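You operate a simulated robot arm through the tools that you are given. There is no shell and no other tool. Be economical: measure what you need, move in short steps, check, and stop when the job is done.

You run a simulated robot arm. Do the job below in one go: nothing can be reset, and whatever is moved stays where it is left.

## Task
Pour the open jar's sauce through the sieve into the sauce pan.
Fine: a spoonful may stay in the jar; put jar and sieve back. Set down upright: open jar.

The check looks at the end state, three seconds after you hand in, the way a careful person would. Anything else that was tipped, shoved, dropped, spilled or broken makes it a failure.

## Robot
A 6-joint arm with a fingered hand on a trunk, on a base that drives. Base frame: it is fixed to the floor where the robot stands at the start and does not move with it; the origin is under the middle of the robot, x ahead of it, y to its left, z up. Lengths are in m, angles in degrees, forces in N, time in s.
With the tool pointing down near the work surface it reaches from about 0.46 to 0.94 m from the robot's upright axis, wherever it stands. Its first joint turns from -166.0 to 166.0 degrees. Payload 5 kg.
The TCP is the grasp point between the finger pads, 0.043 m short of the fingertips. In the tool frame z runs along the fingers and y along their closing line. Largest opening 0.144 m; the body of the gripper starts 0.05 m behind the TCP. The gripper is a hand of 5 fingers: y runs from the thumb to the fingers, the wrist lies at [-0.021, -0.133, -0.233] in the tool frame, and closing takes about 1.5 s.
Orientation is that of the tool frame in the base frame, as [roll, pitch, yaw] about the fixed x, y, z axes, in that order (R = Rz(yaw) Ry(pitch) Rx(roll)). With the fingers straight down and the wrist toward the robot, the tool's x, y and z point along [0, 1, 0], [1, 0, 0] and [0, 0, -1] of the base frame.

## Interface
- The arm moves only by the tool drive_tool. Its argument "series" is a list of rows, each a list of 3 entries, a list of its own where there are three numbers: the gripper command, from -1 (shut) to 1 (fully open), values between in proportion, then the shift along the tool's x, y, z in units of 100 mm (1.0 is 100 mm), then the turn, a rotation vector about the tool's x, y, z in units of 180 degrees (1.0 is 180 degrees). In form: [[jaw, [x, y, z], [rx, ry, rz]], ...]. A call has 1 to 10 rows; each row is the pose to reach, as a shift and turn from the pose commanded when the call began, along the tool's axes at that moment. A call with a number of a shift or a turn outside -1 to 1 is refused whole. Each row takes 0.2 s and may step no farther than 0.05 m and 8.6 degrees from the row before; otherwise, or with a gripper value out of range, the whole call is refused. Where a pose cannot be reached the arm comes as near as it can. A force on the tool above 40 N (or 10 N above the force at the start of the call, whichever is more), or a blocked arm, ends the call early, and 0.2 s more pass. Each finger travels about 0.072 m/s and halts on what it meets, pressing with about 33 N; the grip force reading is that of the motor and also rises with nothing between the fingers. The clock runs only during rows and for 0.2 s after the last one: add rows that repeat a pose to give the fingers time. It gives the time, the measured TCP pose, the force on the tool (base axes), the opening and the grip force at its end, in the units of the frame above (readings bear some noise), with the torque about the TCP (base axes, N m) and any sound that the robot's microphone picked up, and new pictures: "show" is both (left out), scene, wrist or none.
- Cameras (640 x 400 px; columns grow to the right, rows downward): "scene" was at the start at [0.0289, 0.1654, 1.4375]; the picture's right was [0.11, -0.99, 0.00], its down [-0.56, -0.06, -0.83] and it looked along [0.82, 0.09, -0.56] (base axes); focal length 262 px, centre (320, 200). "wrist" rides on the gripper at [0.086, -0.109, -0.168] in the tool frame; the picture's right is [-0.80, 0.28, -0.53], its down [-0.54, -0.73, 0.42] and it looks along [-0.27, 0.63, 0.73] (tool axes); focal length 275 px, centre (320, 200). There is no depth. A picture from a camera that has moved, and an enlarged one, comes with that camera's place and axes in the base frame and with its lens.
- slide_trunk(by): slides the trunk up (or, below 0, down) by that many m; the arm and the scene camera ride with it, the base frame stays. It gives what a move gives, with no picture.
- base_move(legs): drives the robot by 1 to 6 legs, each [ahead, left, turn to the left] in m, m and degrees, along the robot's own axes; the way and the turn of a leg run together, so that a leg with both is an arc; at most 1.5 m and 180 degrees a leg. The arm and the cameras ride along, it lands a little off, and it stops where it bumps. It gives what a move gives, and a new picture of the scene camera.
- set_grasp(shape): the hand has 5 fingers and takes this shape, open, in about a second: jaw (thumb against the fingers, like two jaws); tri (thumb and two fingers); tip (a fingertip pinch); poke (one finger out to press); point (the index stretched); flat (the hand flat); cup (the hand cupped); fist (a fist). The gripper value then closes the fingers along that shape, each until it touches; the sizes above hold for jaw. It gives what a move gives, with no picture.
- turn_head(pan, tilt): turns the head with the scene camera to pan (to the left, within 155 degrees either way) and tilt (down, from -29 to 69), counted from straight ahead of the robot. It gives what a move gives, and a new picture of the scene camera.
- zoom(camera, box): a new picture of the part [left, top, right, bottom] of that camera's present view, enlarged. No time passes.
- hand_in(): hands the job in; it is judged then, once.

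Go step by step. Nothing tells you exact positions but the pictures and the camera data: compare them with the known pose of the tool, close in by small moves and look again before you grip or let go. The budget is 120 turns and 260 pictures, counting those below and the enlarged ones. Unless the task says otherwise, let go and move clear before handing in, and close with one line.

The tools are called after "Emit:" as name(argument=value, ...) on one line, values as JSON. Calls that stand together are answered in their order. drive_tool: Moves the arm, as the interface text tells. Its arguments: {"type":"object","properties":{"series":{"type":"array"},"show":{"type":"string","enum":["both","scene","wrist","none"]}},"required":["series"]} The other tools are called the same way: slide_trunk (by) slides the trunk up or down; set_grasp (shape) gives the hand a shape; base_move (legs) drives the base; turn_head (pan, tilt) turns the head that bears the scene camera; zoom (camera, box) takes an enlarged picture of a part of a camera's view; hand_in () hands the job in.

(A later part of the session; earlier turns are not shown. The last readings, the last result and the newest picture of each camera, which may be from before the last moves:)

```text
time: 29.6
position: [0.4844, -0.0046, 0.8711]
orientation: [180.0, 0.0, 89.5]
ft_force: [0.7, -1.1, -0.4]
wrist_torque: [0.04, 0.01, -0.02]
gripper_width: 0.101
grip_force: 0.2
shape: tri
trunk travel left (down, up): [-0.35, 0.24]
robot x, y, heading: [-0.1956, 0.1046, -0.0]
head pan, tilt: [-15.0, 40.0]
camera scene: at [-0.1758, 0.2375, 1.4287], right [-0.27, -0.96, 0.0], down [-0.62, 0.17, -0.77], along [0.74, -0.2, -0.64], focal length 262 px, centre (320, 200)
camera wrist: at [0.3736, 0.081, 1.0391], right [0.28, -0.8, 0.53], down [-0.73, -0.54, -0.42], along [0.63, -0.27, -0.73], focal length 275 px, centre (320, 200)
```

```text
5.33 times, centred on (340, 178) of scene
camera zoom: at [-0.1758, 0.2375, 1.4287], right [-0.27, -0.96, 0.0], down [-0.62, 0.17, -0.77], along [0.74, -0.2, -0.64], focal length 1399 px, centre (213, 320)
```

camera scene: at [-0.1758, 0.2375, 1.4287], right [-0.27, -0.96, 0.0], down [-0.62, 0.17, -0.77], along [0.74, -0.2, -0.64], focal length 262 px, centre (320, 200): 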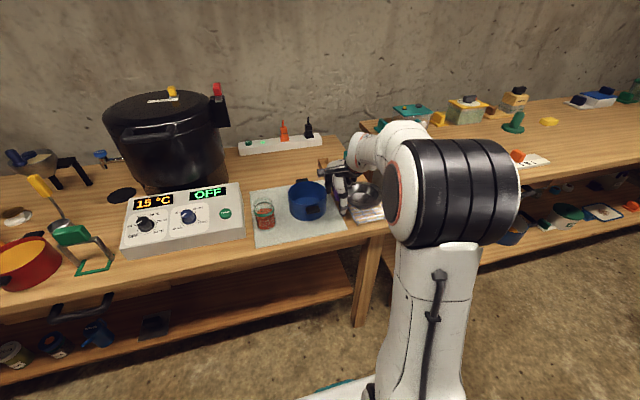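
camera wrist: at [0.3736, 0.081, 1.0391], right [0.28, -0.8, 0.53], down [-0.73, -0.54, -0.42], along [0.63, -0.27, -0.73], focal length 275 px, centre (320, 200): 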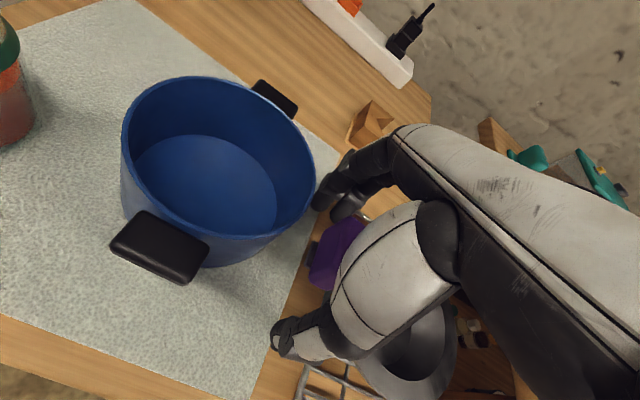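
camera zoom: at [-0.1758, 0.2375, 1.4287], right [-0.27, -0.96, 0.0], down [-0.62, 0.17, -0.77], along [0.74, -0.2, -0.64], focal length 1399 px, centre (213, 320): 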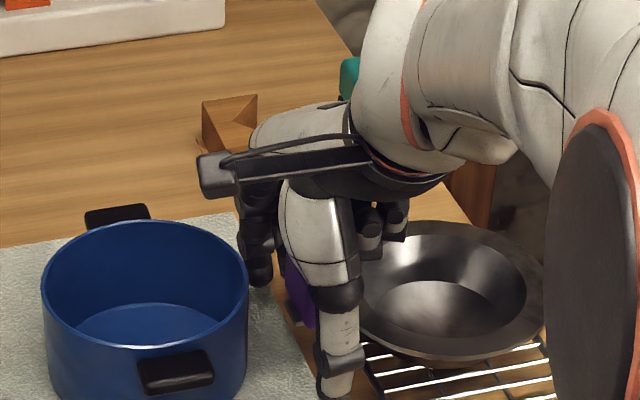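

The handle sits right at the grasp point between thumb and fingers. I'll close and hold.

Emit:
drive_tool(series=[[0.0, [0, 0, 0], [0, 0, 0]], [-0.4, [0, 0, 0], [0, 0, 0]], [-0.8, [0, 0, 0], [0, 0, 0]], [-1, [0, 0, 0], [0, 0, 0]], [-1, [0, 0, 0], [0, 0, 0]], [-1, [0, 0, 0], [0, 0, 0]], [-1, [0, 0, 0], [0, 0, 0]], [-1, [0, 0, 0], [0, 0, 0]]])

Emit:
zoom(camera="wrist", box=[220, 150, 460, 400])

Emit:
zoom(camera="scene", box=[280, 140, 400, 215])

```text
time: 31.4
position: [0.4822, -0.0041, 0.8724]
orientation: [-180.0, 0.1, 89.6]
ft_force: [0.7, 0.3, -0.3]
wrist_torque: [0.0, -0.02, 0.01]
gripper_width: 0.0269
grip_force: 32.5
shape: tri
trunk travel left (down, up): [-0.35, 0.24]
robot x, y, heading: [-0.1971, 0.1034, -0.2]
head pan, tilt: [-15.0, 40.0]
camera scene: at [-0.1758, 0.2375, 1.4287], right [-0.27, -0.96, 0.0], down [-0.62, 0.17, -0.77], along [0.74, -0.2, -0.64], focal length 262 px, centre (320, 200)
camera wrist: at [0.3736, 0.081, 1.0392], right [0.28, -0.8, 0.53], down [-0.73, -0.54, -0.42], along [0.62, -0.27, -0.73], focal length 275 px, centre (320, 200)
```

scene: 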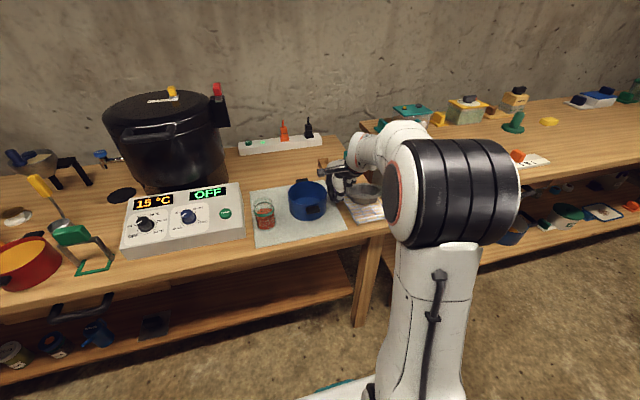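
wrist: 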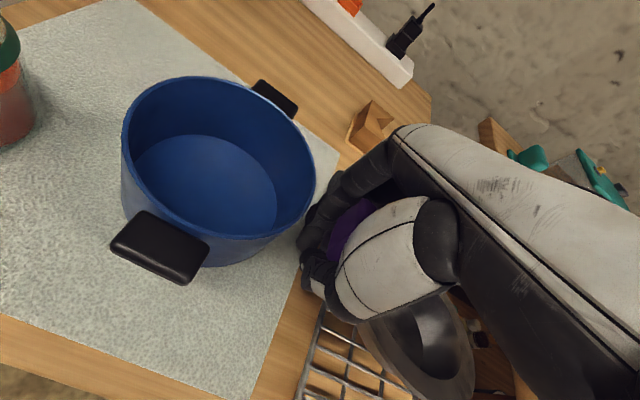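

```text
1.60 times, centred on (340, 275) of wrist
camera zoom: at [0.3736, 0.081, 1.0392], right [0.28, -0.8, 0.53], down [-0.73, -0.54, -0.42], along [0.62, -0.27, -0.73], focal length 440 px, centre (288, 80)
```

zoom: 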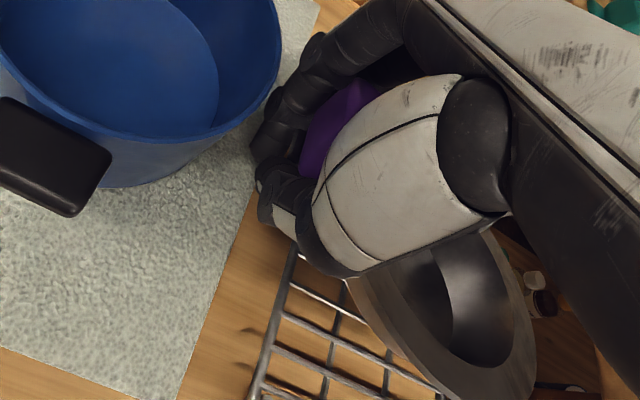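

```text
5.33 times, centred on (340, 178) of scene
camera zoom: at [-0.1758, 0.2375, 1.4287], right [-0.27, -0.96, 0.0], down [-0.62, 0.17, -0.77], along [0.74, -0.2, -0.64], focal length 1399 px, centre (213, 320)
```

zoom: 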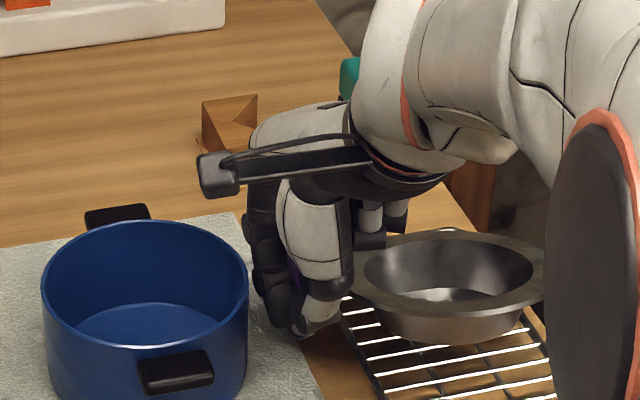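

The grip seized at 27 mm and the sieve tilted a bit as the fingers settled. I'll lift it gently and inspect.

Emit:
drive_tool(series=[[-1, [0, 0, -0.15], [0, 0, 0]], [-1, [0, 0, -0.3], [0, 0, 0]], [-1, [0, 0, -0.5], [0, 0, 0]], [-1, [0, 0, -0.7], [0, 0, 0]]])

Emit:
zoom(camera="wrist", box=[220, 150, 460, 400])

Emit:
zoom(camera="scene", box=[280, 130, 400, 205])

```text
time: 32.4
position: [0.4836, -0.0054, 0.9412]
orientation: [180.0, 0.0, 89.7]
ft_force: [0.3, -0.5, -2.2]
wrist_torque: [0.07, -0.02, 0.02]
gripper_width: 0.0269
grip_force: 33.2
shape: tri
trunk travel left (down, up): [-0.35, 0.24]
robot x, y, heading: [-0.2003, 0.103, -0.3]
head pan, tilt: [-15.0, 40.0]
camera scene: at [-0.1758, 0.2375, 1.4287], right [-0.27, -0.96, 0.0], down [-0.62, 0.17, -0.77], along [0.74, -0.2, -0.64], focal length 262 px, centre (320, 200)
camera wrist: at [0.3743, 0.0807, 1.1087], right [0.28, -0.8, 0.53], down [-0.73, -0.54, -0.42], along [0.62, -0.27, -0.73], focal length 275 px, centre (320, 200)
```

scene: 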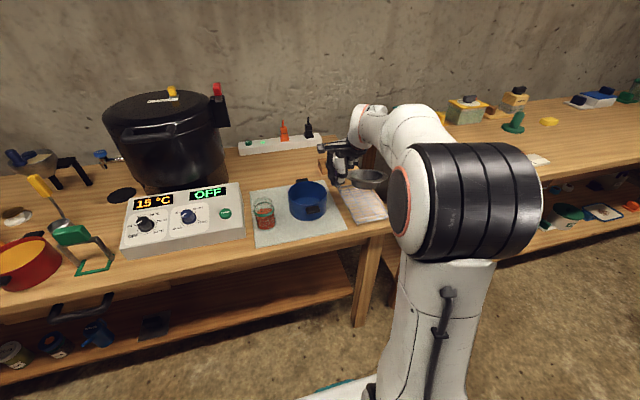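
wrist: 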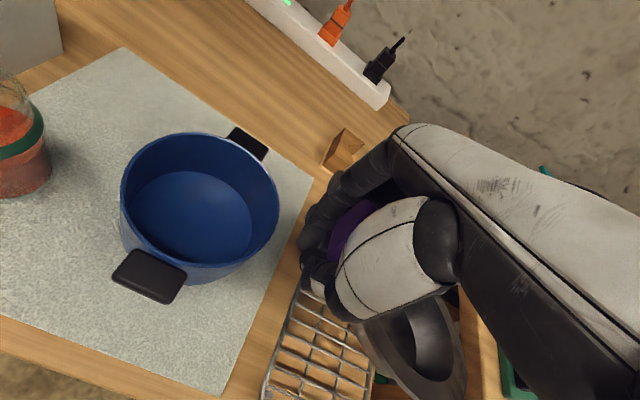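

```text
1.60 times, centred on (340, 275) of wrist
camera zoom: at [0.3743, 0.0807, 1.1087], right [0.28, -0.8, 0.53], down [-0.73, -0.54, -0.42], along [0.62, -0.27, -0.73], focal length 440 px, centre (288, 80)
```

zoom: 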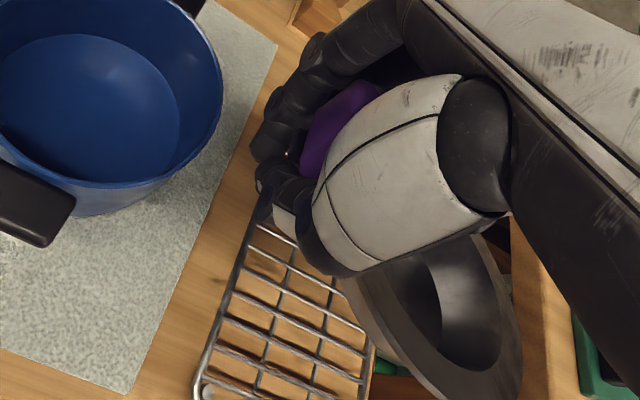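

```text
5.33 times, centred on (340, 168) of scene
camera zoom: at [-0.1758, 0.2375, 1.4287], right [-0.27, -0.96, 0.0], down [-0.62, 0.17, -0.77], along [0.74, -0.2, -0.64], focal length 1399 px, centre (213, 373)
```

zoom: 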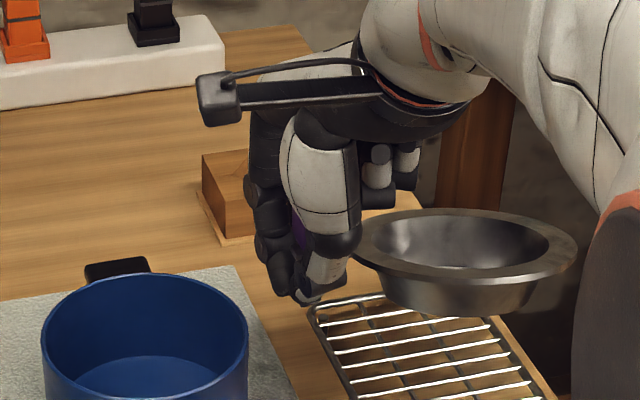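

The sieve is held firmly but tilted about 14°, far side down. I'll level it by turning the hand, raise it a little and check.

Emit:
drive_tool(series=[[-1, [0, 0, -0.2], [-0.03, 0, 0]], [-1, [0, 0, -0.4], [-0.055, 0, 0]], [-1, [0, 0, -0.5], [-0.08, 0, 0]]])

Emit:
zoom(camera="wrist", box=[220, 150, 460, 400])

Emit:
zoom(camera="scene", box=[280, 120, 400, 195])

```text
time: 33.2
position: [0.4827, -0.006, 0.9918]
orientation: [165.5, 0.0, 89.6]
ft_force: [-0.6, 0.9, -1.4]
wrist_torque: [0.08, -0.03, 0.0]
gripper_width: 0.0267
grip_force: 33.8
shape: tri
trunk travel left (down, up): [-0.35, 0.24]
robot x, y, heading: [-0.2024, 0.1017, -0.4]
head pan, tilt: [-15.0, 40.0]
camera scene: at [-0.1759, 0.2375, 1.4287], right [-0.27, -0.96, 0.0], down [-0.62, 0.17, -0.77], along [0.74, -0.2, -0.64], focal length 262 px, centre (320, 200)
camera wrist: at [0.3354, 0.0807, 1.1268], right [0.14, -0.8, 0.59], down [-0.6, -0.54, -0.59], along [0.79, -0.27, -0.55], focal length 275 px, centre (320, 200)
```

scene: 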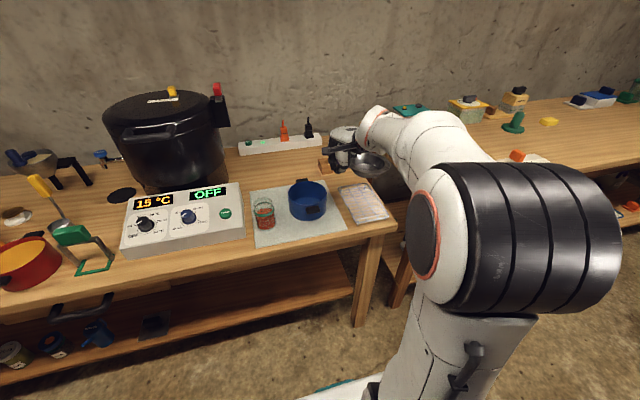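
wrist: 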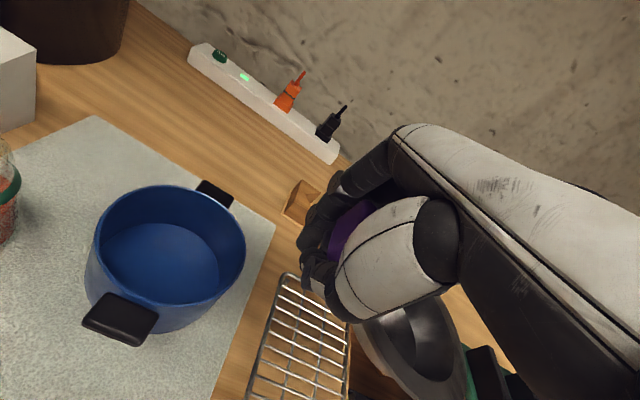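

```text
1.60 times, centred on (340, 275) of wrist
camera zoom: at [0.3354, 0.0807, 1.1268], right [0.14, -0.8, 0.59], down [-0.6, -0.54, -0.59], along [0.79, -0.27, -0.55], focal length 440 px, centre (288, 80)
```

zoom: 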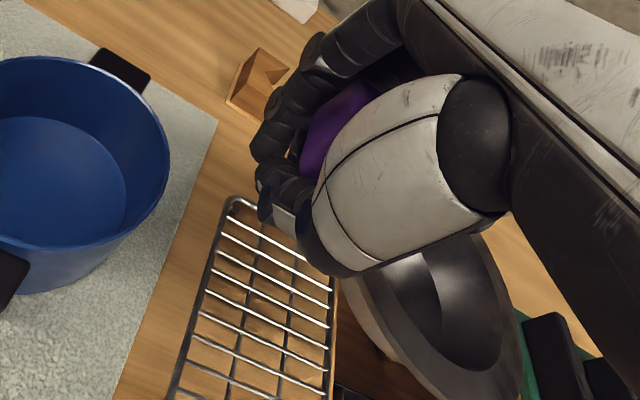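

```text
5.33 times, centred on (340, 158) of scene
camera zoom: at [-0.1759, 0.2375, 1.4287], right [-0.27, -0.96, 0.0], down [-0.62, 0.17, -0.77], along [0.74, -0.2, -0.64], focal length 1399 px, centre (213, 427)
```

zoom: 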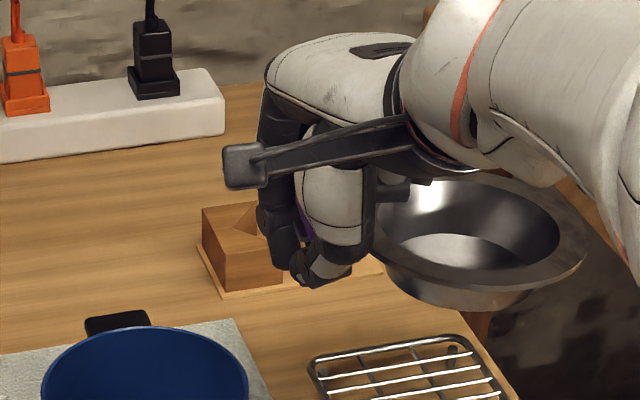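

The sieve is now level front-to-back, with a slight sag of about 5° on its free side. I'll correct that while moving left toward the pan.

Emit:
drive_tool(series=[[-1, [0.3, 0, -0.1], [0, -0.014, -0.003]], [-1, [0.65, 0, -0.1], [0, -0.027, -0.007]], [-1, [1, 0, -0.1], [0, -0.027, -0.007]]])

Emit:
zoom(camera="scene", box=[260, 120, 380, 195])

```text
time: 34.0
position: [0.4814, 0.0945, 1.0015]
orientation: [165.6, 5.0, 89.7]
ft_force: [0.5, 0.3, -0.4]
wrist_torque: [0.09, 0.0, 0.01]
gripper_width: 0.0268
grip_force: 33.4
shape: tri
trunk travel left (down, up): [-0.35, 0.24]
robot x, y, heading: [-0.2003, 0.1061, -0.5]
head pan, tilt: [-15.0, 40.0]
camera scene: at [-0.1757, 0.2375, 1.4287], right [-0.27, -0.96, 0.0], down [-0.62, 0.17, -0.77], along [0.74, -0.2, -0.64], focal length 262 px, centre (320, 200)
camera wrist: at [0.3333, 0.1928, 1.1279], right [0.14, -0.74, 0.66], down [-0.6, -0.59, -0.54], along [0.79, -0.32, -0.53], focal length 275 px, centre (320, 200)
```

scene: 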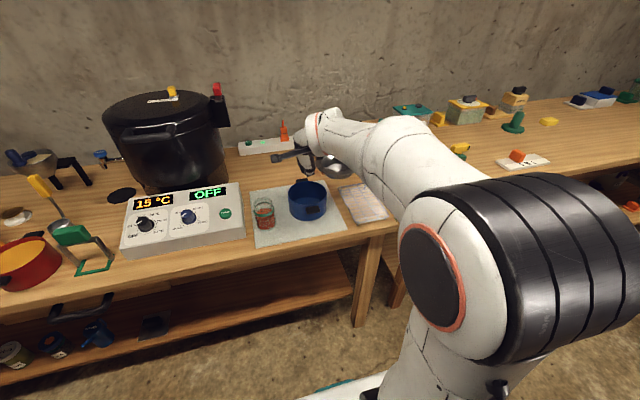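
wrist: 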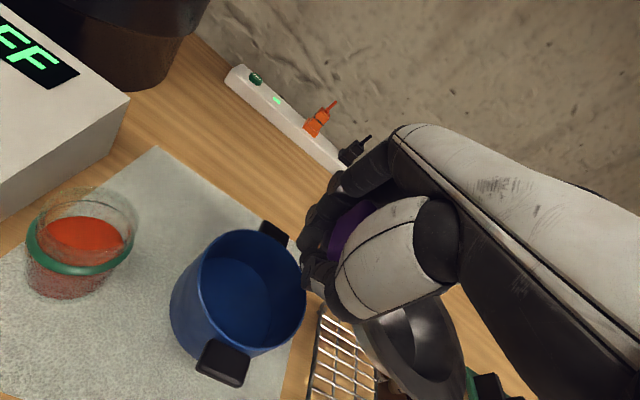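

```text
5.33 times, centred on (320, 158) of scene
camera zoom: at [-0.1757, 0.2375, 1.4287], right [-0.27, -0.96, 0.0], down [-0.62, 0.17, -0.77], along [0.74, -0.2, -0.64], focal length 1399 px, centre (320, 427)
```

zoom: 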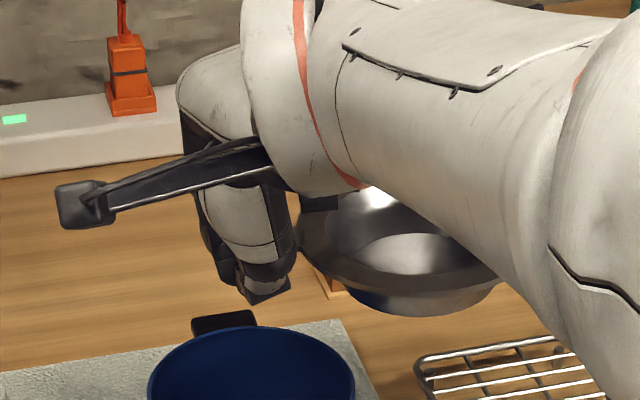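

The forearm blocks the view here. I'll raise the sieve, drive the base left 0.28 m, then bring the hand back right so the pan stays visible.

Emit:
drive_tool(series=[[-1, [0, 0, -0.4], [0, 0, 0]], [-1, [0, 0, -0.7], [0, 0, 0]]], show="none")

Emit:
base_move(legs=[[0, 0.28, 0]])

Emit:
drive_tool(series=[[-1, [-0.4, 0, 0], [0, -0.01, 0.04]], [-1, [-0.8, 0, 0], [0, -0.02, 0.08]], [-1, [-1, 0, 0], [0, -0.03, 0.12]], [-1, [-1, 0, 0], [0, -0.038, 0.15]]])

Emit:
zoom(camera="scene", box=[300, 110, 460, 210])

```text
time: 34.6
position: [0.4637, 0.1011, 1.0687]
orientation: [165.7, 5.0, 89.6]
ft_force: [0.1, -0.3, -1.5]
wrist_torque: [0.12, 0.03, -0.02]
gripper_width: 0.0272
grip_force: 33.2
shape: tri
trunk travel left (down, up): [-0.35, 0.24]
robot x, y, heading: [-0.2003, 0.1042, -0.4]
head pan, tilt: [-15.0, 40.0]
```

```text
time: 36.5
position: [0.4661, 0.3786, 1.0686]
orientation: [165.6, 5.1, 89.5]
ft_force: [-0.8, 0.9, -0.9]
wrist_torque: [0.1, 0.02, 0.0]
gripper_width: 0.0268
grip_force: 32.7
shape: tri
trunk travel left (down, up): [-0.35, 0.24]
robot x, y, heading: [-0.1956, 0.3808, -0.4]
head pan, tilt: [-15.0, 40.0]
camera scene: at [-0.1735, 0.5154, 1.4287], right [-0.27, -0.96, 0.0], down [-0.62, 0.17, -0.77], along [0.74, -0.2, -0.64], focal length 262 px, centre (320, 200)
```

scene: 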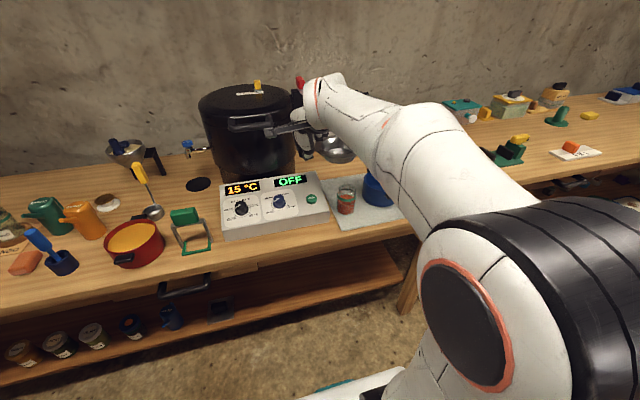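

```text
time: 37.5
position: [0.4646, 0.2782, 1.0771]
orientation: [163.2, 4.3, 61.5]
ft_force: [-0.7, -1.2, -1.3]
wrist_torque: [0.12, -0.06, 0.03]
gripper_width: 0.0268
grip_force: 33.2
shape: tri
trunk travel left (down, up): [-0.35, 0.24]
robot x, y, heading: [-0.1981, 0.3838, -0.8]
head pan, tilt: [-15.0, 40.0]
camera scene: at [-0.1736, 0.5153, 1.4287], right [-0.27, -0.96, 0.0], down [-0.62, 0.17, -0.77], along [0.74, -0.2, -0.64], focal length 262 px, centre (320, 200)
camera wrist: at [0.3754, 0.4335, 1.1996], right [-0.25, -0.71, 0.65], down [-0.78, -0.24, -0.57], along [0.57, -0.66, -0.5], focal length 275 px, centre (320, 200)
```

scene: 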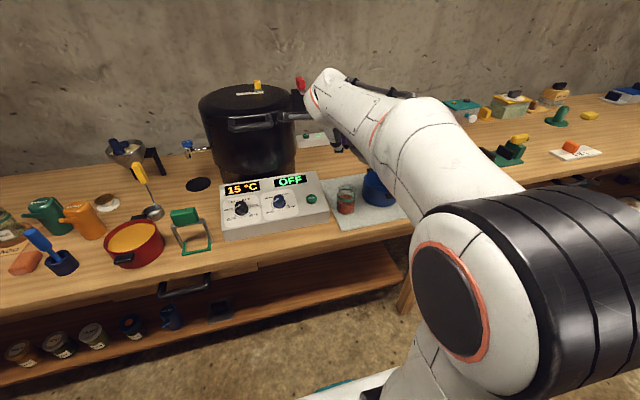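
wrist: 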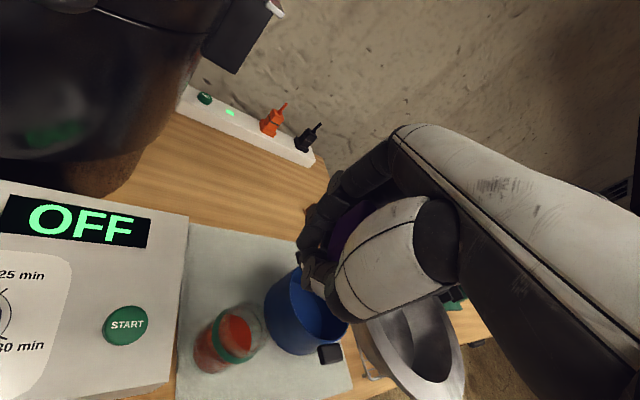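

```text
4.00 times, centred on (380, 160) of scene
camera zoom: at [-0.1736, 0.5153, 1.4287], right [-0.27, -0.96, 0.0], down [-0.62, 0.17, -0.77], along [0.74, -0.2, -0.64], focal length 1049 px, centre (80, 360)
```

zoom: 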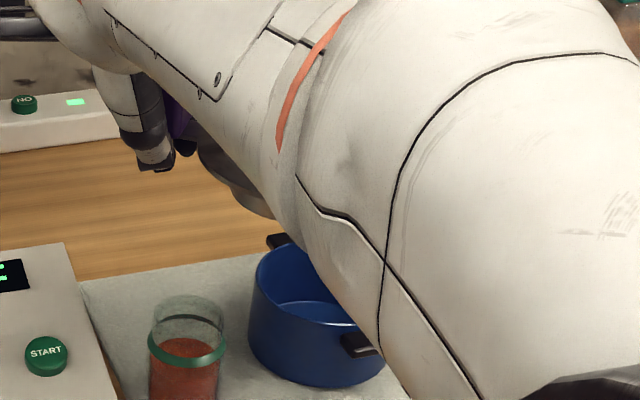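

The forearm still occludes the pan, so I'll move the hand right 0.2 m and then the base left 0.2 m, putting the arm further to the right of the view.

Emit:
drive_tool(series=[[-1, [-0.42, 0.21, 0.1], [0, 0, 0]], [-1, [-0.85, 0.42, 0.2], [0, 0, 0]], [-1, [-0.876, 0.437, 0.201], [0, 0, 0]]], show="none")

Emit:
drive_tool(series=[[-1, [-0.42, 0.21, 0.1], [0, 0, 0]], [-1, [-0.85, 0.42, 0.2], [0, 0, 0]], [-1, [-0.876, 0.437, 0.201], [0, 0, 0]]], show="none")

Emit:
base_move(legs=[[0, 0.2, 0]])

```text
time: 38.4
position: [0.4639, 0.1775, 1.0759]
orientation: [163.3, 4.4, 61.6]
ft_force: [0.1, 0.3, -1.5]
wrist_torque: [0.09, -0.03, 0.0]
gripper_width: 0.0271
grip_force: 32.8
shape: tri
trunk travel left (down, up): [-0.35, 0.24]
robot x, y, heading: [-0.194, 0.3805, -0.6]
head pan, tilt: [-15.0, 40.0]
```

```text
time: 39.1
position: [0.4657, 0.0783, 1.0773]
orientation: [163.2, 4.2, 61.6]
ft_force: [0.0, 0.1, -0.8]
wrist_torque: [0.14, -0.04, 0.04]
gripper_width: 0.0267
grip_force: 33.2
shape: tri
trunk travel left (down, up): [-0.35, 0.24]
robot x, y, heading: [-0.1986, 0.3854, -0.2]
head pan, tilt: [-15.0, 40.0]
```

```text
time: 40.8
position: [0.4671, 0.2798, 1.0759]
orientation: [163.3, 4.4, 61.6]
ft_force: [1.2, -0.3, -1.1]
wrist_torque: [0.06, -0.08, 0.04]
gripper_width: 0.0268
grip_force: 33.1
shape: tri
trunk travel left (down, up): [-0.35, 0.24]
robot x, y, heading: [-0.1956, 0.5824, -0.5]
head pan, tilt: [-15.0, 40.0]
camera scene: at [-0.1718, 0.7163, 1.4287], right [-0.27, -0.96, 0.0], down [-0.62, 0.17, -0.77], along [0.74, -0.2, -0.64], focal length 262 px, centre (320, 200)
```

scene: 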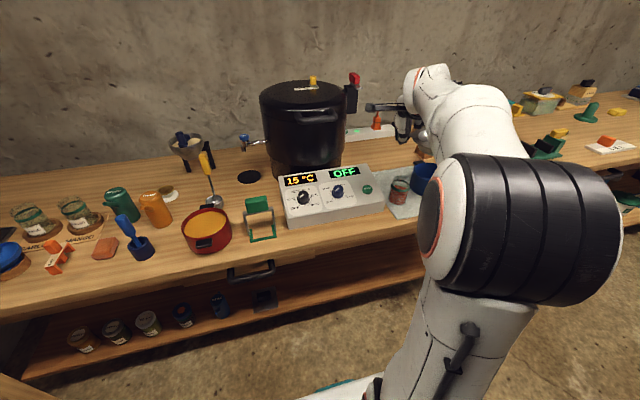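

Emit:
drive_tool(series=[[-1, [-0.1, 0.28, 0.2], [0, 0, 0]], [-1, [-0.213, 0.557, 0.394], [0, 0, 0]]], show="none")

Emit:
drive_tool(series=[[-1, [-0.1, 0.28, 0.2], [0, 0, 0]], [-1, [-0.213, 0.557, 0.394], [0, 0, 0]]], show="wrist")

Emit:
turn_head(pan=-35, tilt=32)

Emit:
zoom(camera="scene", box=[240, 150, 400, 250])

```text
time: 41.4
position: [0.5141, 0.2279, 1.0549]
orientation: [163.4, 4.3, 61.4]
ft_force: [-1.1, 0.0, -1.9]
wrist_torque: [0.04, -0.04, 0.0]
gripper_width: 0.0268
grip_force: 32.6
shape: tri
trunk travel left (down, up): [-0.35, 0.24]
robot x, y, heading: [-0.1965, 0.5811, -0.8]
head pan, tilt: [-15.0, 40.0]
```

```text
time: 42.0
position: [0.56, 0.1773, 1.0349]
orientation: [163.4, 4.3, 61.6]
ft_force: [0.6, 0.4, -1.3]
wrist_torque: [0.07, -0.07, 0.0]
gripper_width: 0.0266
grip_force: 32.5
shape: tri
trunk travel left (down, up): [-0.35, 0.24]
robot x, y, heading: [-0.1964, 0.5818, -0.6]
head pan, tilt: [-15.0, 40.0]
camera wrist: at [0.4698, 0.3319, 1.1575], right [-0.25, -0.72, 0.65], down [-0.78, -0.24, -0.57], along [0.57, -0.65, -0.5], focal length 275 px, centre (320, 200)
```

wrist: 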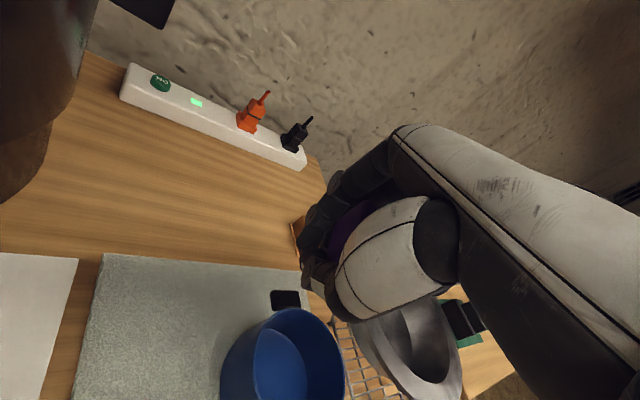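

```text
time: 42.8
position: [0.5588, 0.1778, 1.0362]
orientation: [163.3, 4.3, 61.7]
ft_force: [-0.3, 0.9, -0.6]
wrist_torque: [0.05, -0.02, 0.0]
gripper_width: 0.0266
grip_force: 32.9
shape: tri
trunk travel left (down, up): [-0.35, 0.24]
robot x, y, heading: [-0.1974, 0.5798, -0.4]
head pan, tilt: [-35.0, 32.0]
camera scene: at [-0.1807, 0.687, 1.4409], right [-0.58, -0.81, 0.0], down [-0.43, 0.31, -0.85], along [0.69, -0.49, -0.53], focal length 262 px, centre (320, 200)
```

scene: 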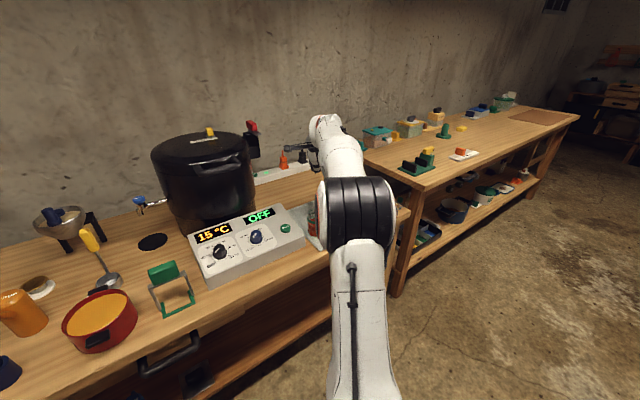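

```text
4.00 times, centred on (320, 200) of scene
camera zoom: at [-0.1807, 0.687, 1.4409], right [-0.58, -0.81, 0.0], down [-0.43, 0.31, -0.85], along [0.69, -0.49, -0.53], focal length 1049 px, centre (320, 200)
```

zoom: 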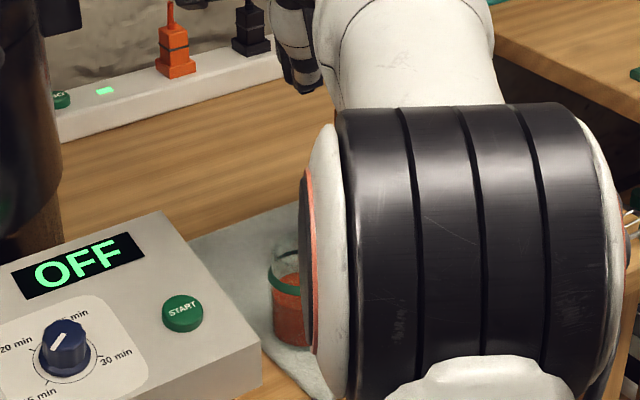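

The elbow blocks the head camera from here, so I'll rely on computed offsets, the wrist camera and force. The sieve should now be directly above the pan; I'll lower it toward the rim and look.

Emit:
drive_tool(series=[[-1, [0.05, -0.14, 0.45], [0.006, 0, 0]], [-1, [0.103, -0.28, 0.9], [0.0128, 0, 0]]])

Emit:
zoom(camera="wrist", box=[200, 240, 480, 400])

Emit:
turn_head(pan=-60, tilt=40)

```text
time: 43.4
position: [0.5603, 0.1802, 0.9417]
orientation: [165.6, 4.3, 61.6]
ft_force: [-0.1, 0.0, -0.5]
wrist_torque: [0.06, -0.02, 0.0]
gripper_width: 0.0266
grip_force: 33.5
shape: tri
trunk travel left (down, up): [-0.35, 0.24]
robot x, y, heading: [-0.1981, 0.5833, -0.5]
head pan, tilt: [-35.0, 32.0]
camera scene: at [-0.1802, 0.6867, 1.441], right [-0.58, -0.81, 0.0], down [-0.43, 0.31, -0.85], along [0.69, -0.49, -0.53], focal length 262 px, centre (320, 200)
camera wrist: at [0.4758, 0.3336, 1.0696], right [-0.23, -0.73, 0.65], down [-0.8, -0.23, -0.55], along [0.55, -0.65, -0.53], focal length 275 px, centre (320, 200)
```

scene: 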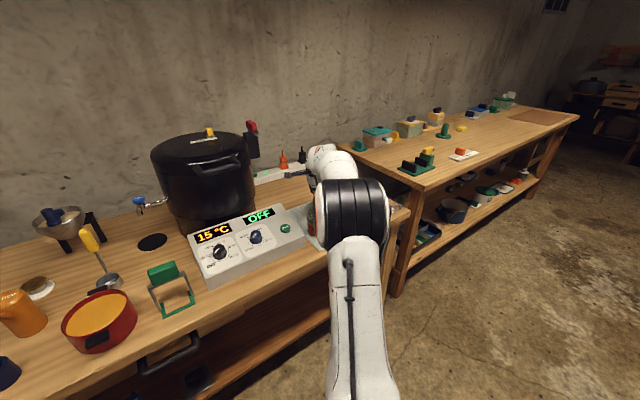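
wrist: 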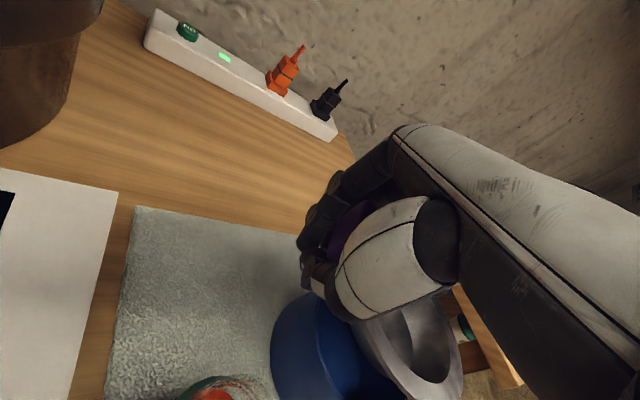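

```text
2.29 times, centred on (340, 320) of wrist
camera zoom: at [0.4758, 0.3336, 1.0696], right [-0.23, -0.73, 0.65], down [-0.8, -0.23, -0.55], along [0.55, -0.65, -0.53], focal length 629 px, centre (274, -74)
```

zoom: 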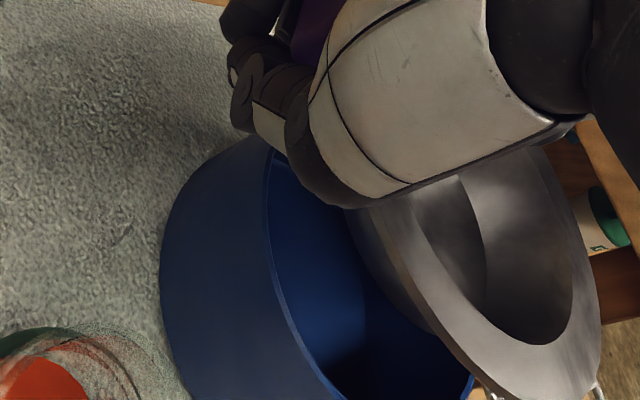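

```text
time: 44.3
position: [0.5602, 0.1808, 0.9425]
orientation: [165.5, 4.3, 61.6]
ft_force: [-0.3, -0.9, -1.4]
wrist_torque: [0.06, -0.04, 0.0]
gripper_width: 0.0268
grip_force: 33.2
shape: tri
trunk travel left (down, up): [-0.35, 0.24]
robot x, y, heading: [-0.1939, 0.5813, -0.5]
head pan, tilt: [-60.0, 40.0]
camera scene: at [-0.2117, 0.665, 1.4287], right [-0.87, -0.49, 0.0], down [-0.32, 0.56, -0.77], along [0.38, -0.67, -0.64], focal length 262 px, centre (320, 200)
```

scene: 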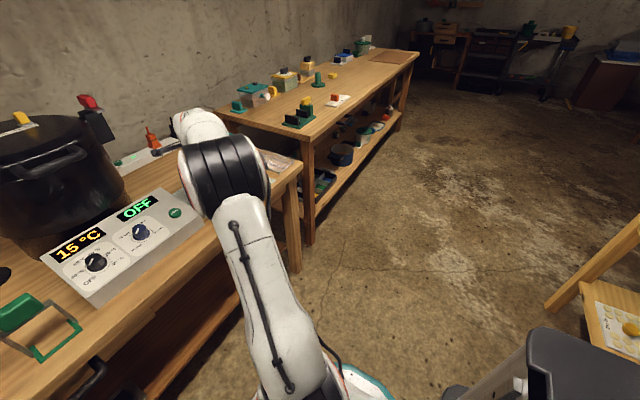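

From the wrist view the sieve is about 1 cm too far left (+y) of the pan's centre. I'll correct that and lower in small steps, watching force.

Emit:
drive_tool(series=[[-1, [-0.06, 0.0, 0.03], [0, 0, 0]], [-1, [-0.06, -0.04, 0.2], [0, 0, 0]], [-1, [-0.06, -0.075, 0.36], [0, 0, 0]]], show="wrist")

Emit:
zoom(camera="wrist", box=[200, 240, 480, 400])

```text
time: 45.1
position: [0.5558, 0.1716, 0.9059]
orientation: [165.6, 4.2, 61.6]
ft_force: [-1.0, 0.5, -0.3]
wrist_torque: [0.03, 0.0, -0.06]
gripper_width: 0.0266
grip_force: 33.4
shape: tri
trunk travel left (down, up): [-0.35, 0.24]
robot x, y, heading: [-0.1926, 0.5827, -0.6]
head pan, tilt: [-60.0, 40.0]
camera wrist: at [0.4726, 0.3254, 1.0337], right [-0.23, -0.73, 0.65], down [-0.8, -0.23, -0.55], along [0.55, -0.65, -0.53], focal length 275 px, centre (320, 200)
```

wrist: 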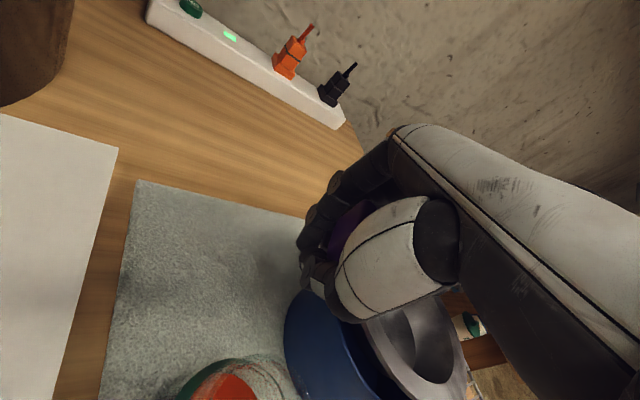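

```text
2.29 times, centred on (340, 320) of wrist
camera zoom: at [0.4726, 0.3254, 1.0337], right [-0.23, -0.73, 0.65], down [-0.8, -0.23, -0.55], along [0.55, -0.65, -0.53], focal length 629 px, centre (274, -74)
```

zoom: 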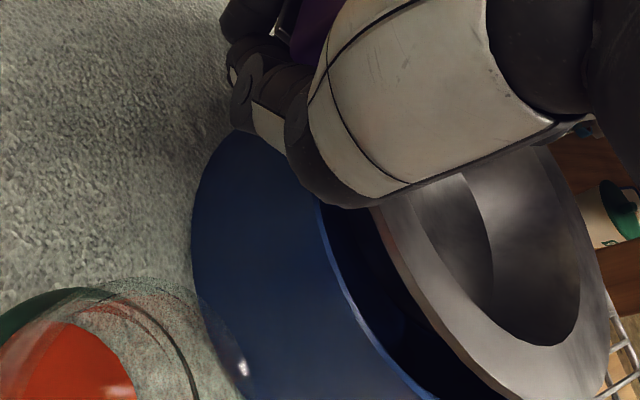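

Lateral alignment now looks right; the remaining gap matches the height difference. I'll lower in small steps to contact.

Emit:
drive_tool(series=[[-1, [0.008, -0.025, 0.1], [0, 0, 0]], [-1, [0.013, -0.045, 0.17], [0, 0, 0]], [-1, [0.016, -0.053, 0.21], [0, 0, 0]]], show="wrist")

Emit:
zoom(camera="wrist", box=[200, 240, 480, 400])

```text
time: 45.9
position: [0.5561, 0.1727, 0.8844]
orientation: [165.4, 4.5, 61.6]
ft_force: [0.8, -0.4, 3.5]
wrist_torque: [-0.2, -0.07, 0.08]
gripper_width: 0.0255
grip_force: 32.9
shape: tri
trunk travel left (down, up): [-0.35, 0.24]
robot x, y, heading: [-0.1954, 0.586, -0.5]
head pan, tilt: [-60.0, 40.0]
camera wrist: at [0.4724, 0.3253, 1.0123], right [-0.23, -0.73, 0.65], down [-0.8, -0.23, -0.55], along [0.55, -0.65, -0.53], focal length 275 px, centre (320, 200)
```

wrist: 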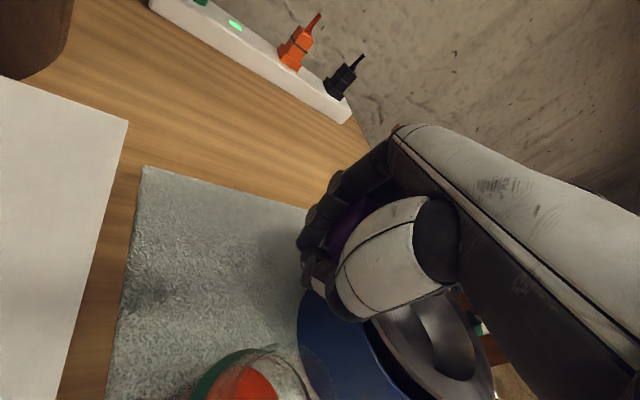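

```text
2.29 times, centred on (340, 320) of wrist
camera zoom: at [0.4724, 0.3253, 1.0123], right [-0.23, -0.73, 0.65], down [-0.8, -0.23, -0.55], along [0.55, -0.65, -0.53], focal length 629 px, centre (274, -74)
```

zoom: 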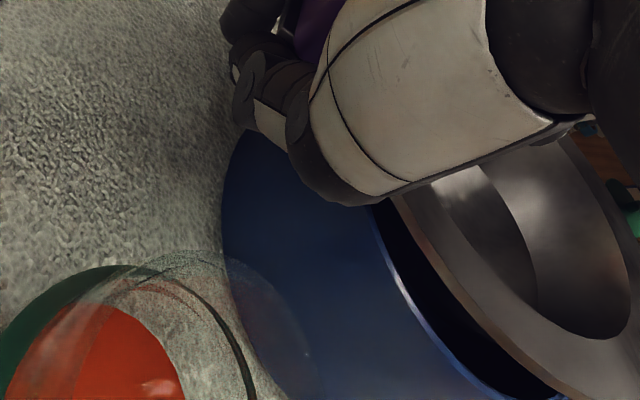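

Contact is felt (about 5 N) on the far side while the handle side is still about 1 cm high. I'll tip it 3° toward the handle side and lower a little more.

Emit:
drive_tool(series=[[-1, [0.003, -0.01, 0.04], [-0.008, -0.0144, -0.003]], [-1, [0.006, -0.02, 0.08], [-0.012, -0.0216, -0.0045]]], show="wrist")

Emit:
zoom(camera="wrist", box=[200, 240, 480, 400])

```text
time: 46.5
position: [0.5567, 0.1723, 0.8771]
orientation: [163.1, 8.4, 61.4]
ft_force: [4.4, -0.1, 9.4]
wrist_torque: [-0.24, 0.0, 0.14]
gripper_width: 0.0252
grip_force: 32.5
shape: tri
trunk travel left (down, up): [-0.35, 0.24]
robot x, y, heading: [-0.1963, 0.5854, -0.5]
head pan, tilt: [-60.0, 40.0]
camera wrist: at [0.4722, 0.3354, 0.9924], right [-0.23, -0.67, 0.7], down [-0.8, -0.28, -0.53], along [0.55, -0.69, -0.47], focal length 275 px, centre (320, 200)
```

wrist: 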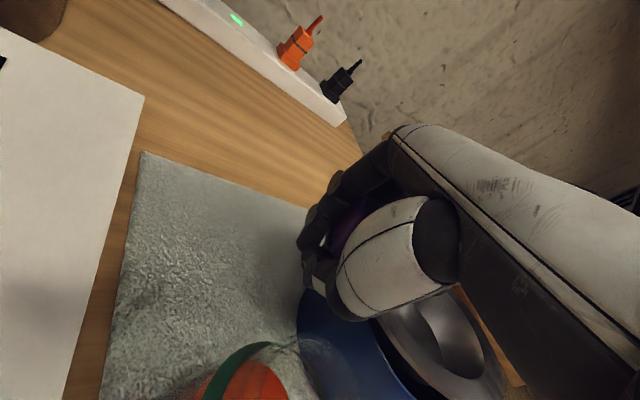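

```text
2.29 times, centred on (340, 320) of wrist
camera zoom: at [0.4722, 0.3354, 0.9924], right [-0.23, -0.67, 0.7], down [-0.8, -0.28, -0.53], along [0.55, -0.69, -0.47], focal length 629 px, centre (274, -74)
```

zoom: 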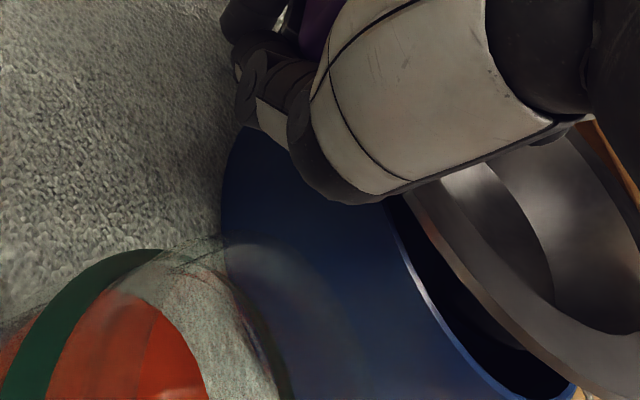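

Something is contacting on the far side and I can't see it, so I'll lift clear. Then I'll shift the base right in steps while holding the hand in place, to get a head-camera view from the other side of the arm.

Emit:
drive_tool(series=[[-1, [-0.07, 0.14, -0.45], [0, 0, 0]], [-1, [-0.146, 0.288, -0.9], [0, 0, 0]], [-1, [-0.146, 0.288, -0.947], [0, 0, 0]]], show="none")

Emit:
base_move(legs=[[0, -0.2, 0]])

Emit:
drive_tool(series=[[-1, [0.43, -0.21, -0.13], [0, 0, 0]], [-1, [0.869, -0.421, -0.262], [0, 0, 0]]], show="none")

Emit:
drive_tool(series=[[-1, [0.43, -0.21, -0.13], [0, 0, 0]], [-1, [0.869, -0.421, -0.262], [0, 0, 0]]], show="none")

Emit:
base_move(legs=[[0, -0.2, 0]])

Emit:
drive_tool(series=[[-1, [0.43, -0.21, -0.13], [0, 0, 0]], [-1, [0.869, -0.421, -0.262], [0, 0, 0]]], show="none")

Emit:
drive_tool(series=[[-1, [0.43, -0.21, -0.13], [0, 0, 0]], [-1, [0.869, -0.421, -0.262], [0, 0, 0]]], show="none")

Emit:
base_move(legs=[[0, -0.2, 0]])

Emit:
drive_tool(series=[[-1, [0.43, -0.21, -0.13], [0, 0, 0]], [-1, [0.869, -0.421, -0.262], [0, 0, 0]]], show="none")

Emit:
drive_tool(series=[[-1, [0.43, -0.21, -0.13], [0, 0, 0]], [-1, [0.869, -0.421, -0.262], [0, 0, 0]]], show="none")

Emit:
turn_head(pan=0, tilt=40)

```text
time: 47.3
position: [0.5572, 0.172, 0.9755]
orientation: [163.4, 8.2, 61.3]
ft_force: [-0.7, 0.3, -0.6]
wrist_torque: [0.08, -0.05, -0.01]
gripper_width: 0.0247
grip_force: 32.7
shape: tri
trunk travel left (down, up): [-0.35, 0.24]
robot x, y, heading: [-0.1943, 0.5819, -0.5]
head pan, tilt: [-60.0, 40.0]
```

```text
time: 48.9
position: [0.5554, -0.0249, 0.9754]
orientation: [163.5, 8.3, 61.4]
ft_force: [0.1, 0.6, -0.2]
wrist_torque: [0.07, -0.05, -0.04]
gripper_width: 0.0248
grip_force: 33.4
shape: tri
trunk travel left (down, up): [-0.35, 0.24]
robot x, y, heading: [-0.1973, 0.3855, -0.3]
head pan, tilt: [-60.0, 40.0]
camera scene: at [-0.2135, 0.4685, 1.4287], right [-0.87, -0.49, 0.0], down [-0.32, 0.56, -0.77], along [0.38, -0.67, -0.64], focal length 262 px, centre (320, 200)
```

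scene: 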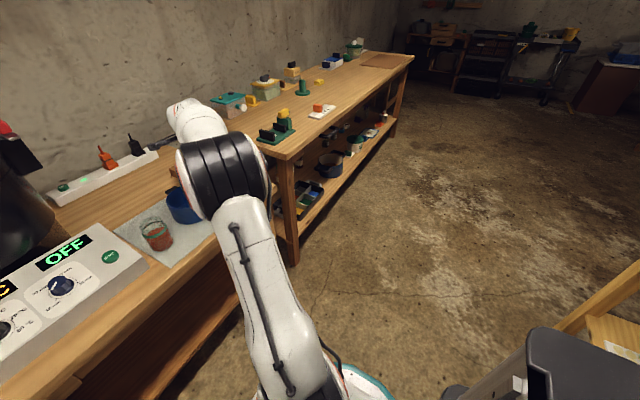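

```text
refused: row 2 steps farther than a row can; nothing moved
```

```text
refused: row 2 steps farther than a row can; nothing moved
```

```text
time: 50.5
position: [0.5542, -0.2244, 0.9757]
orientation: [163.4, 8.4, 61.3]
ft_force: [0.1, 1.2, -0.7]
wrist_torque: [0.09, -0.09, 0.02]
gripper_width: 0.025
grip_force: 33.4
shape: tri
trunk travel left (down, up): [-0.35, 0.24]
robot x, y, heading: [-0.1976, 0.1854, -0.6]
head pan, tilt: [-60.0, 40.0]
camera scene: at [-0.2152, 0.2688, 1.4287], right [-0.87, -0.49, 0.0], down [-0.32, 0.56, -0.77], along [0.38, -0.67, -0.64], focal length 262 px, centre (320, 200)
```

scene: 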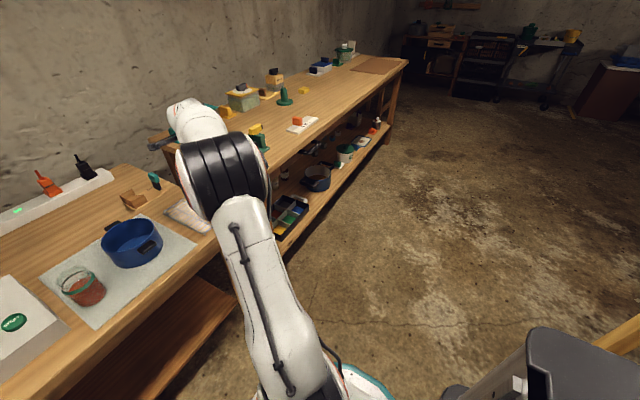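

```text
refused: row 2 steps farther than a row can; nothing moved
```

```text
refused: row 2 steps farther than a row can; nothing moved
```

```text
time: 52.0
position: [0.55, -0.4278, 0.9755]
orientation: [163.4, 8.3, 61.1]
ft_force: [-1.0, 0.8, -0.6]
wrist_torque: [0.03, -0.04, -0.05]
gripper_width: 0.0232
grip_force: 32.7
shape: tri
trunk travel left (down, up): [-0.35, 0.24]
robot x, y, heading: [-0.203, -0.013, -0.5]
head pan, tilt: [-60.0, 40.0]
camera scene: at [-0.2172, 0.0679, 1.4287], right [-0.87, -0.49, 0.0], down [-0.32, 0.56, -0.77], along [0.38, -0.67, -0.64], focal length 262 px, centre (320, 200)
```

scene: 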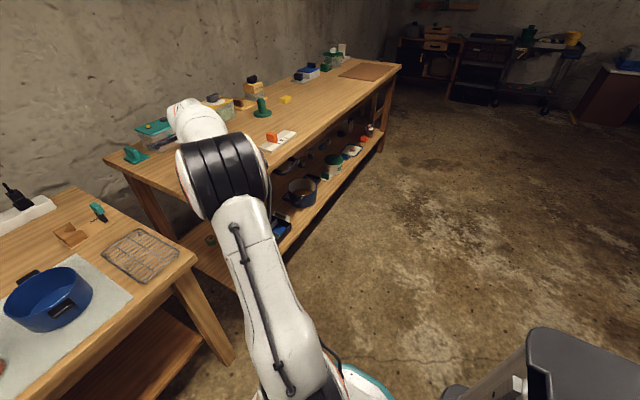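

```text
refused: row 2 steps farther than a row can; nothing moved
```

```text
refused: row 2 steps farther than a row can; nothing moved
```

```text
time: 53.4
position: [0.5503, -0.427, 0.9744]
orientation: [163.4, 8.2, 61.1]
ft_force: [-0.4, 0.1, -0.5]
wrist_torque: [0.0, -0.04, -0.04]
gripper_width: 0.0234
grip_force: 33.1
shape: tri
trunk travel left (down, up): [-0.35, 0.24]
robot x, y, heading: [-0.1986, -0.0102, -0.7]
head pan, tilt: [0.0, 40.0]
camera scene: at [-0.1738, 0.1409, 1.4287], right [-0.01, -1.0, 0.0], down [-0.64, 0.01, -0.77], along [0.77, -0.01, -0.64], focal length 262 px, centre (320, 200)
```

scene: 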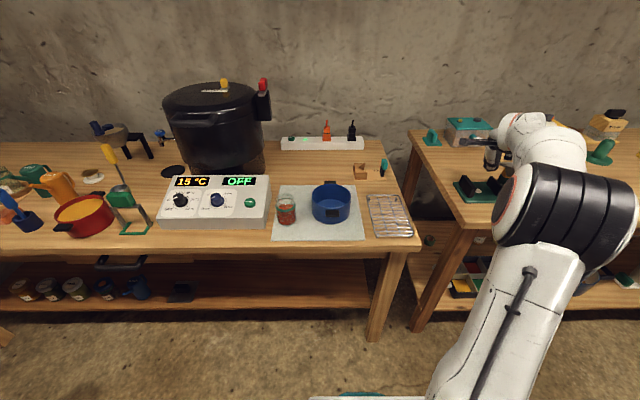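

The hand moves were refused for step size, so the hand rode along to the right. It's clear of things; I'll check the sieve in the hand and re-measure the pan now it's unobstructed.

Emit:
zoom(camera="scene", box=[260, 150, 420, 250])

Emit:
zoom(camera="wrist", box=[160, 150, 560, 400])

Emit:
zoom(camera="scene", box=[420, 90, 580, 190])

```text
4.00 times, centred on (340, 200) of scene
camera zoom: at [-0.1738, 0.1409, 1.4287], right [-0.01, -1.0, 0.0], down [-0.64, 0.01, -0.77], along [0.77, -0.01, -0.64], focal length 1049 px, centre (240, 200)
```

zoom: 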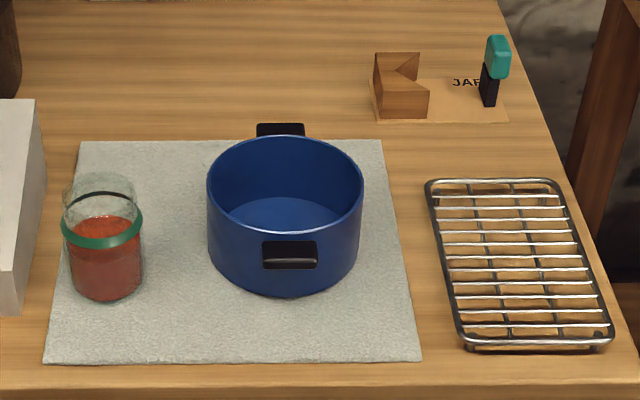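

```text
1.60 times, centred on (360, 275) of wrist
camera zoom: at [0.4665, -0.2644, 1.0909], right [-0.23, -0.67, 0.7], down [-0.81, -0.27, -0.53], along [0.55, -0.69, -0.48], focal length 440 px, centre (256, 80)
```

zoom: 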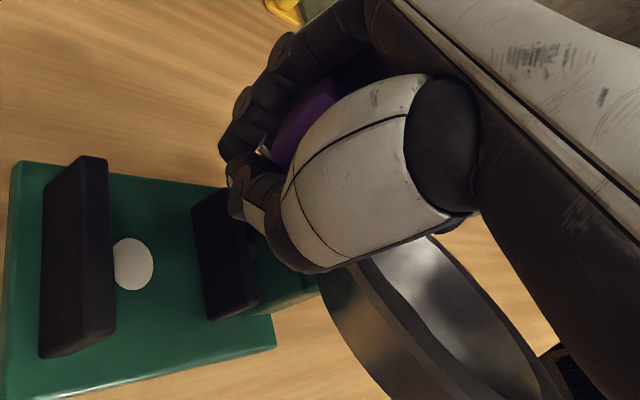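

```text
4.00 times, centred on (500, 140) of scene
camera zoom: at [-0.1738, 0.1409, 1.4287], right [-0.01, -1.0, 0.0], down [-0.64, 0.01, -0.77], along [0.77, -0.01, -0.64], focal length 1049 px, centre (-400, 440)
```

zoom: 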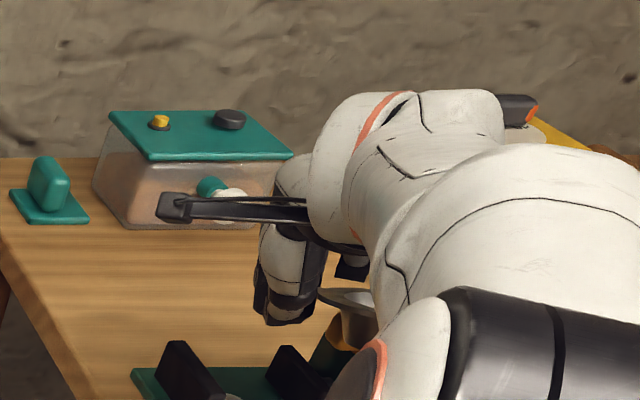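

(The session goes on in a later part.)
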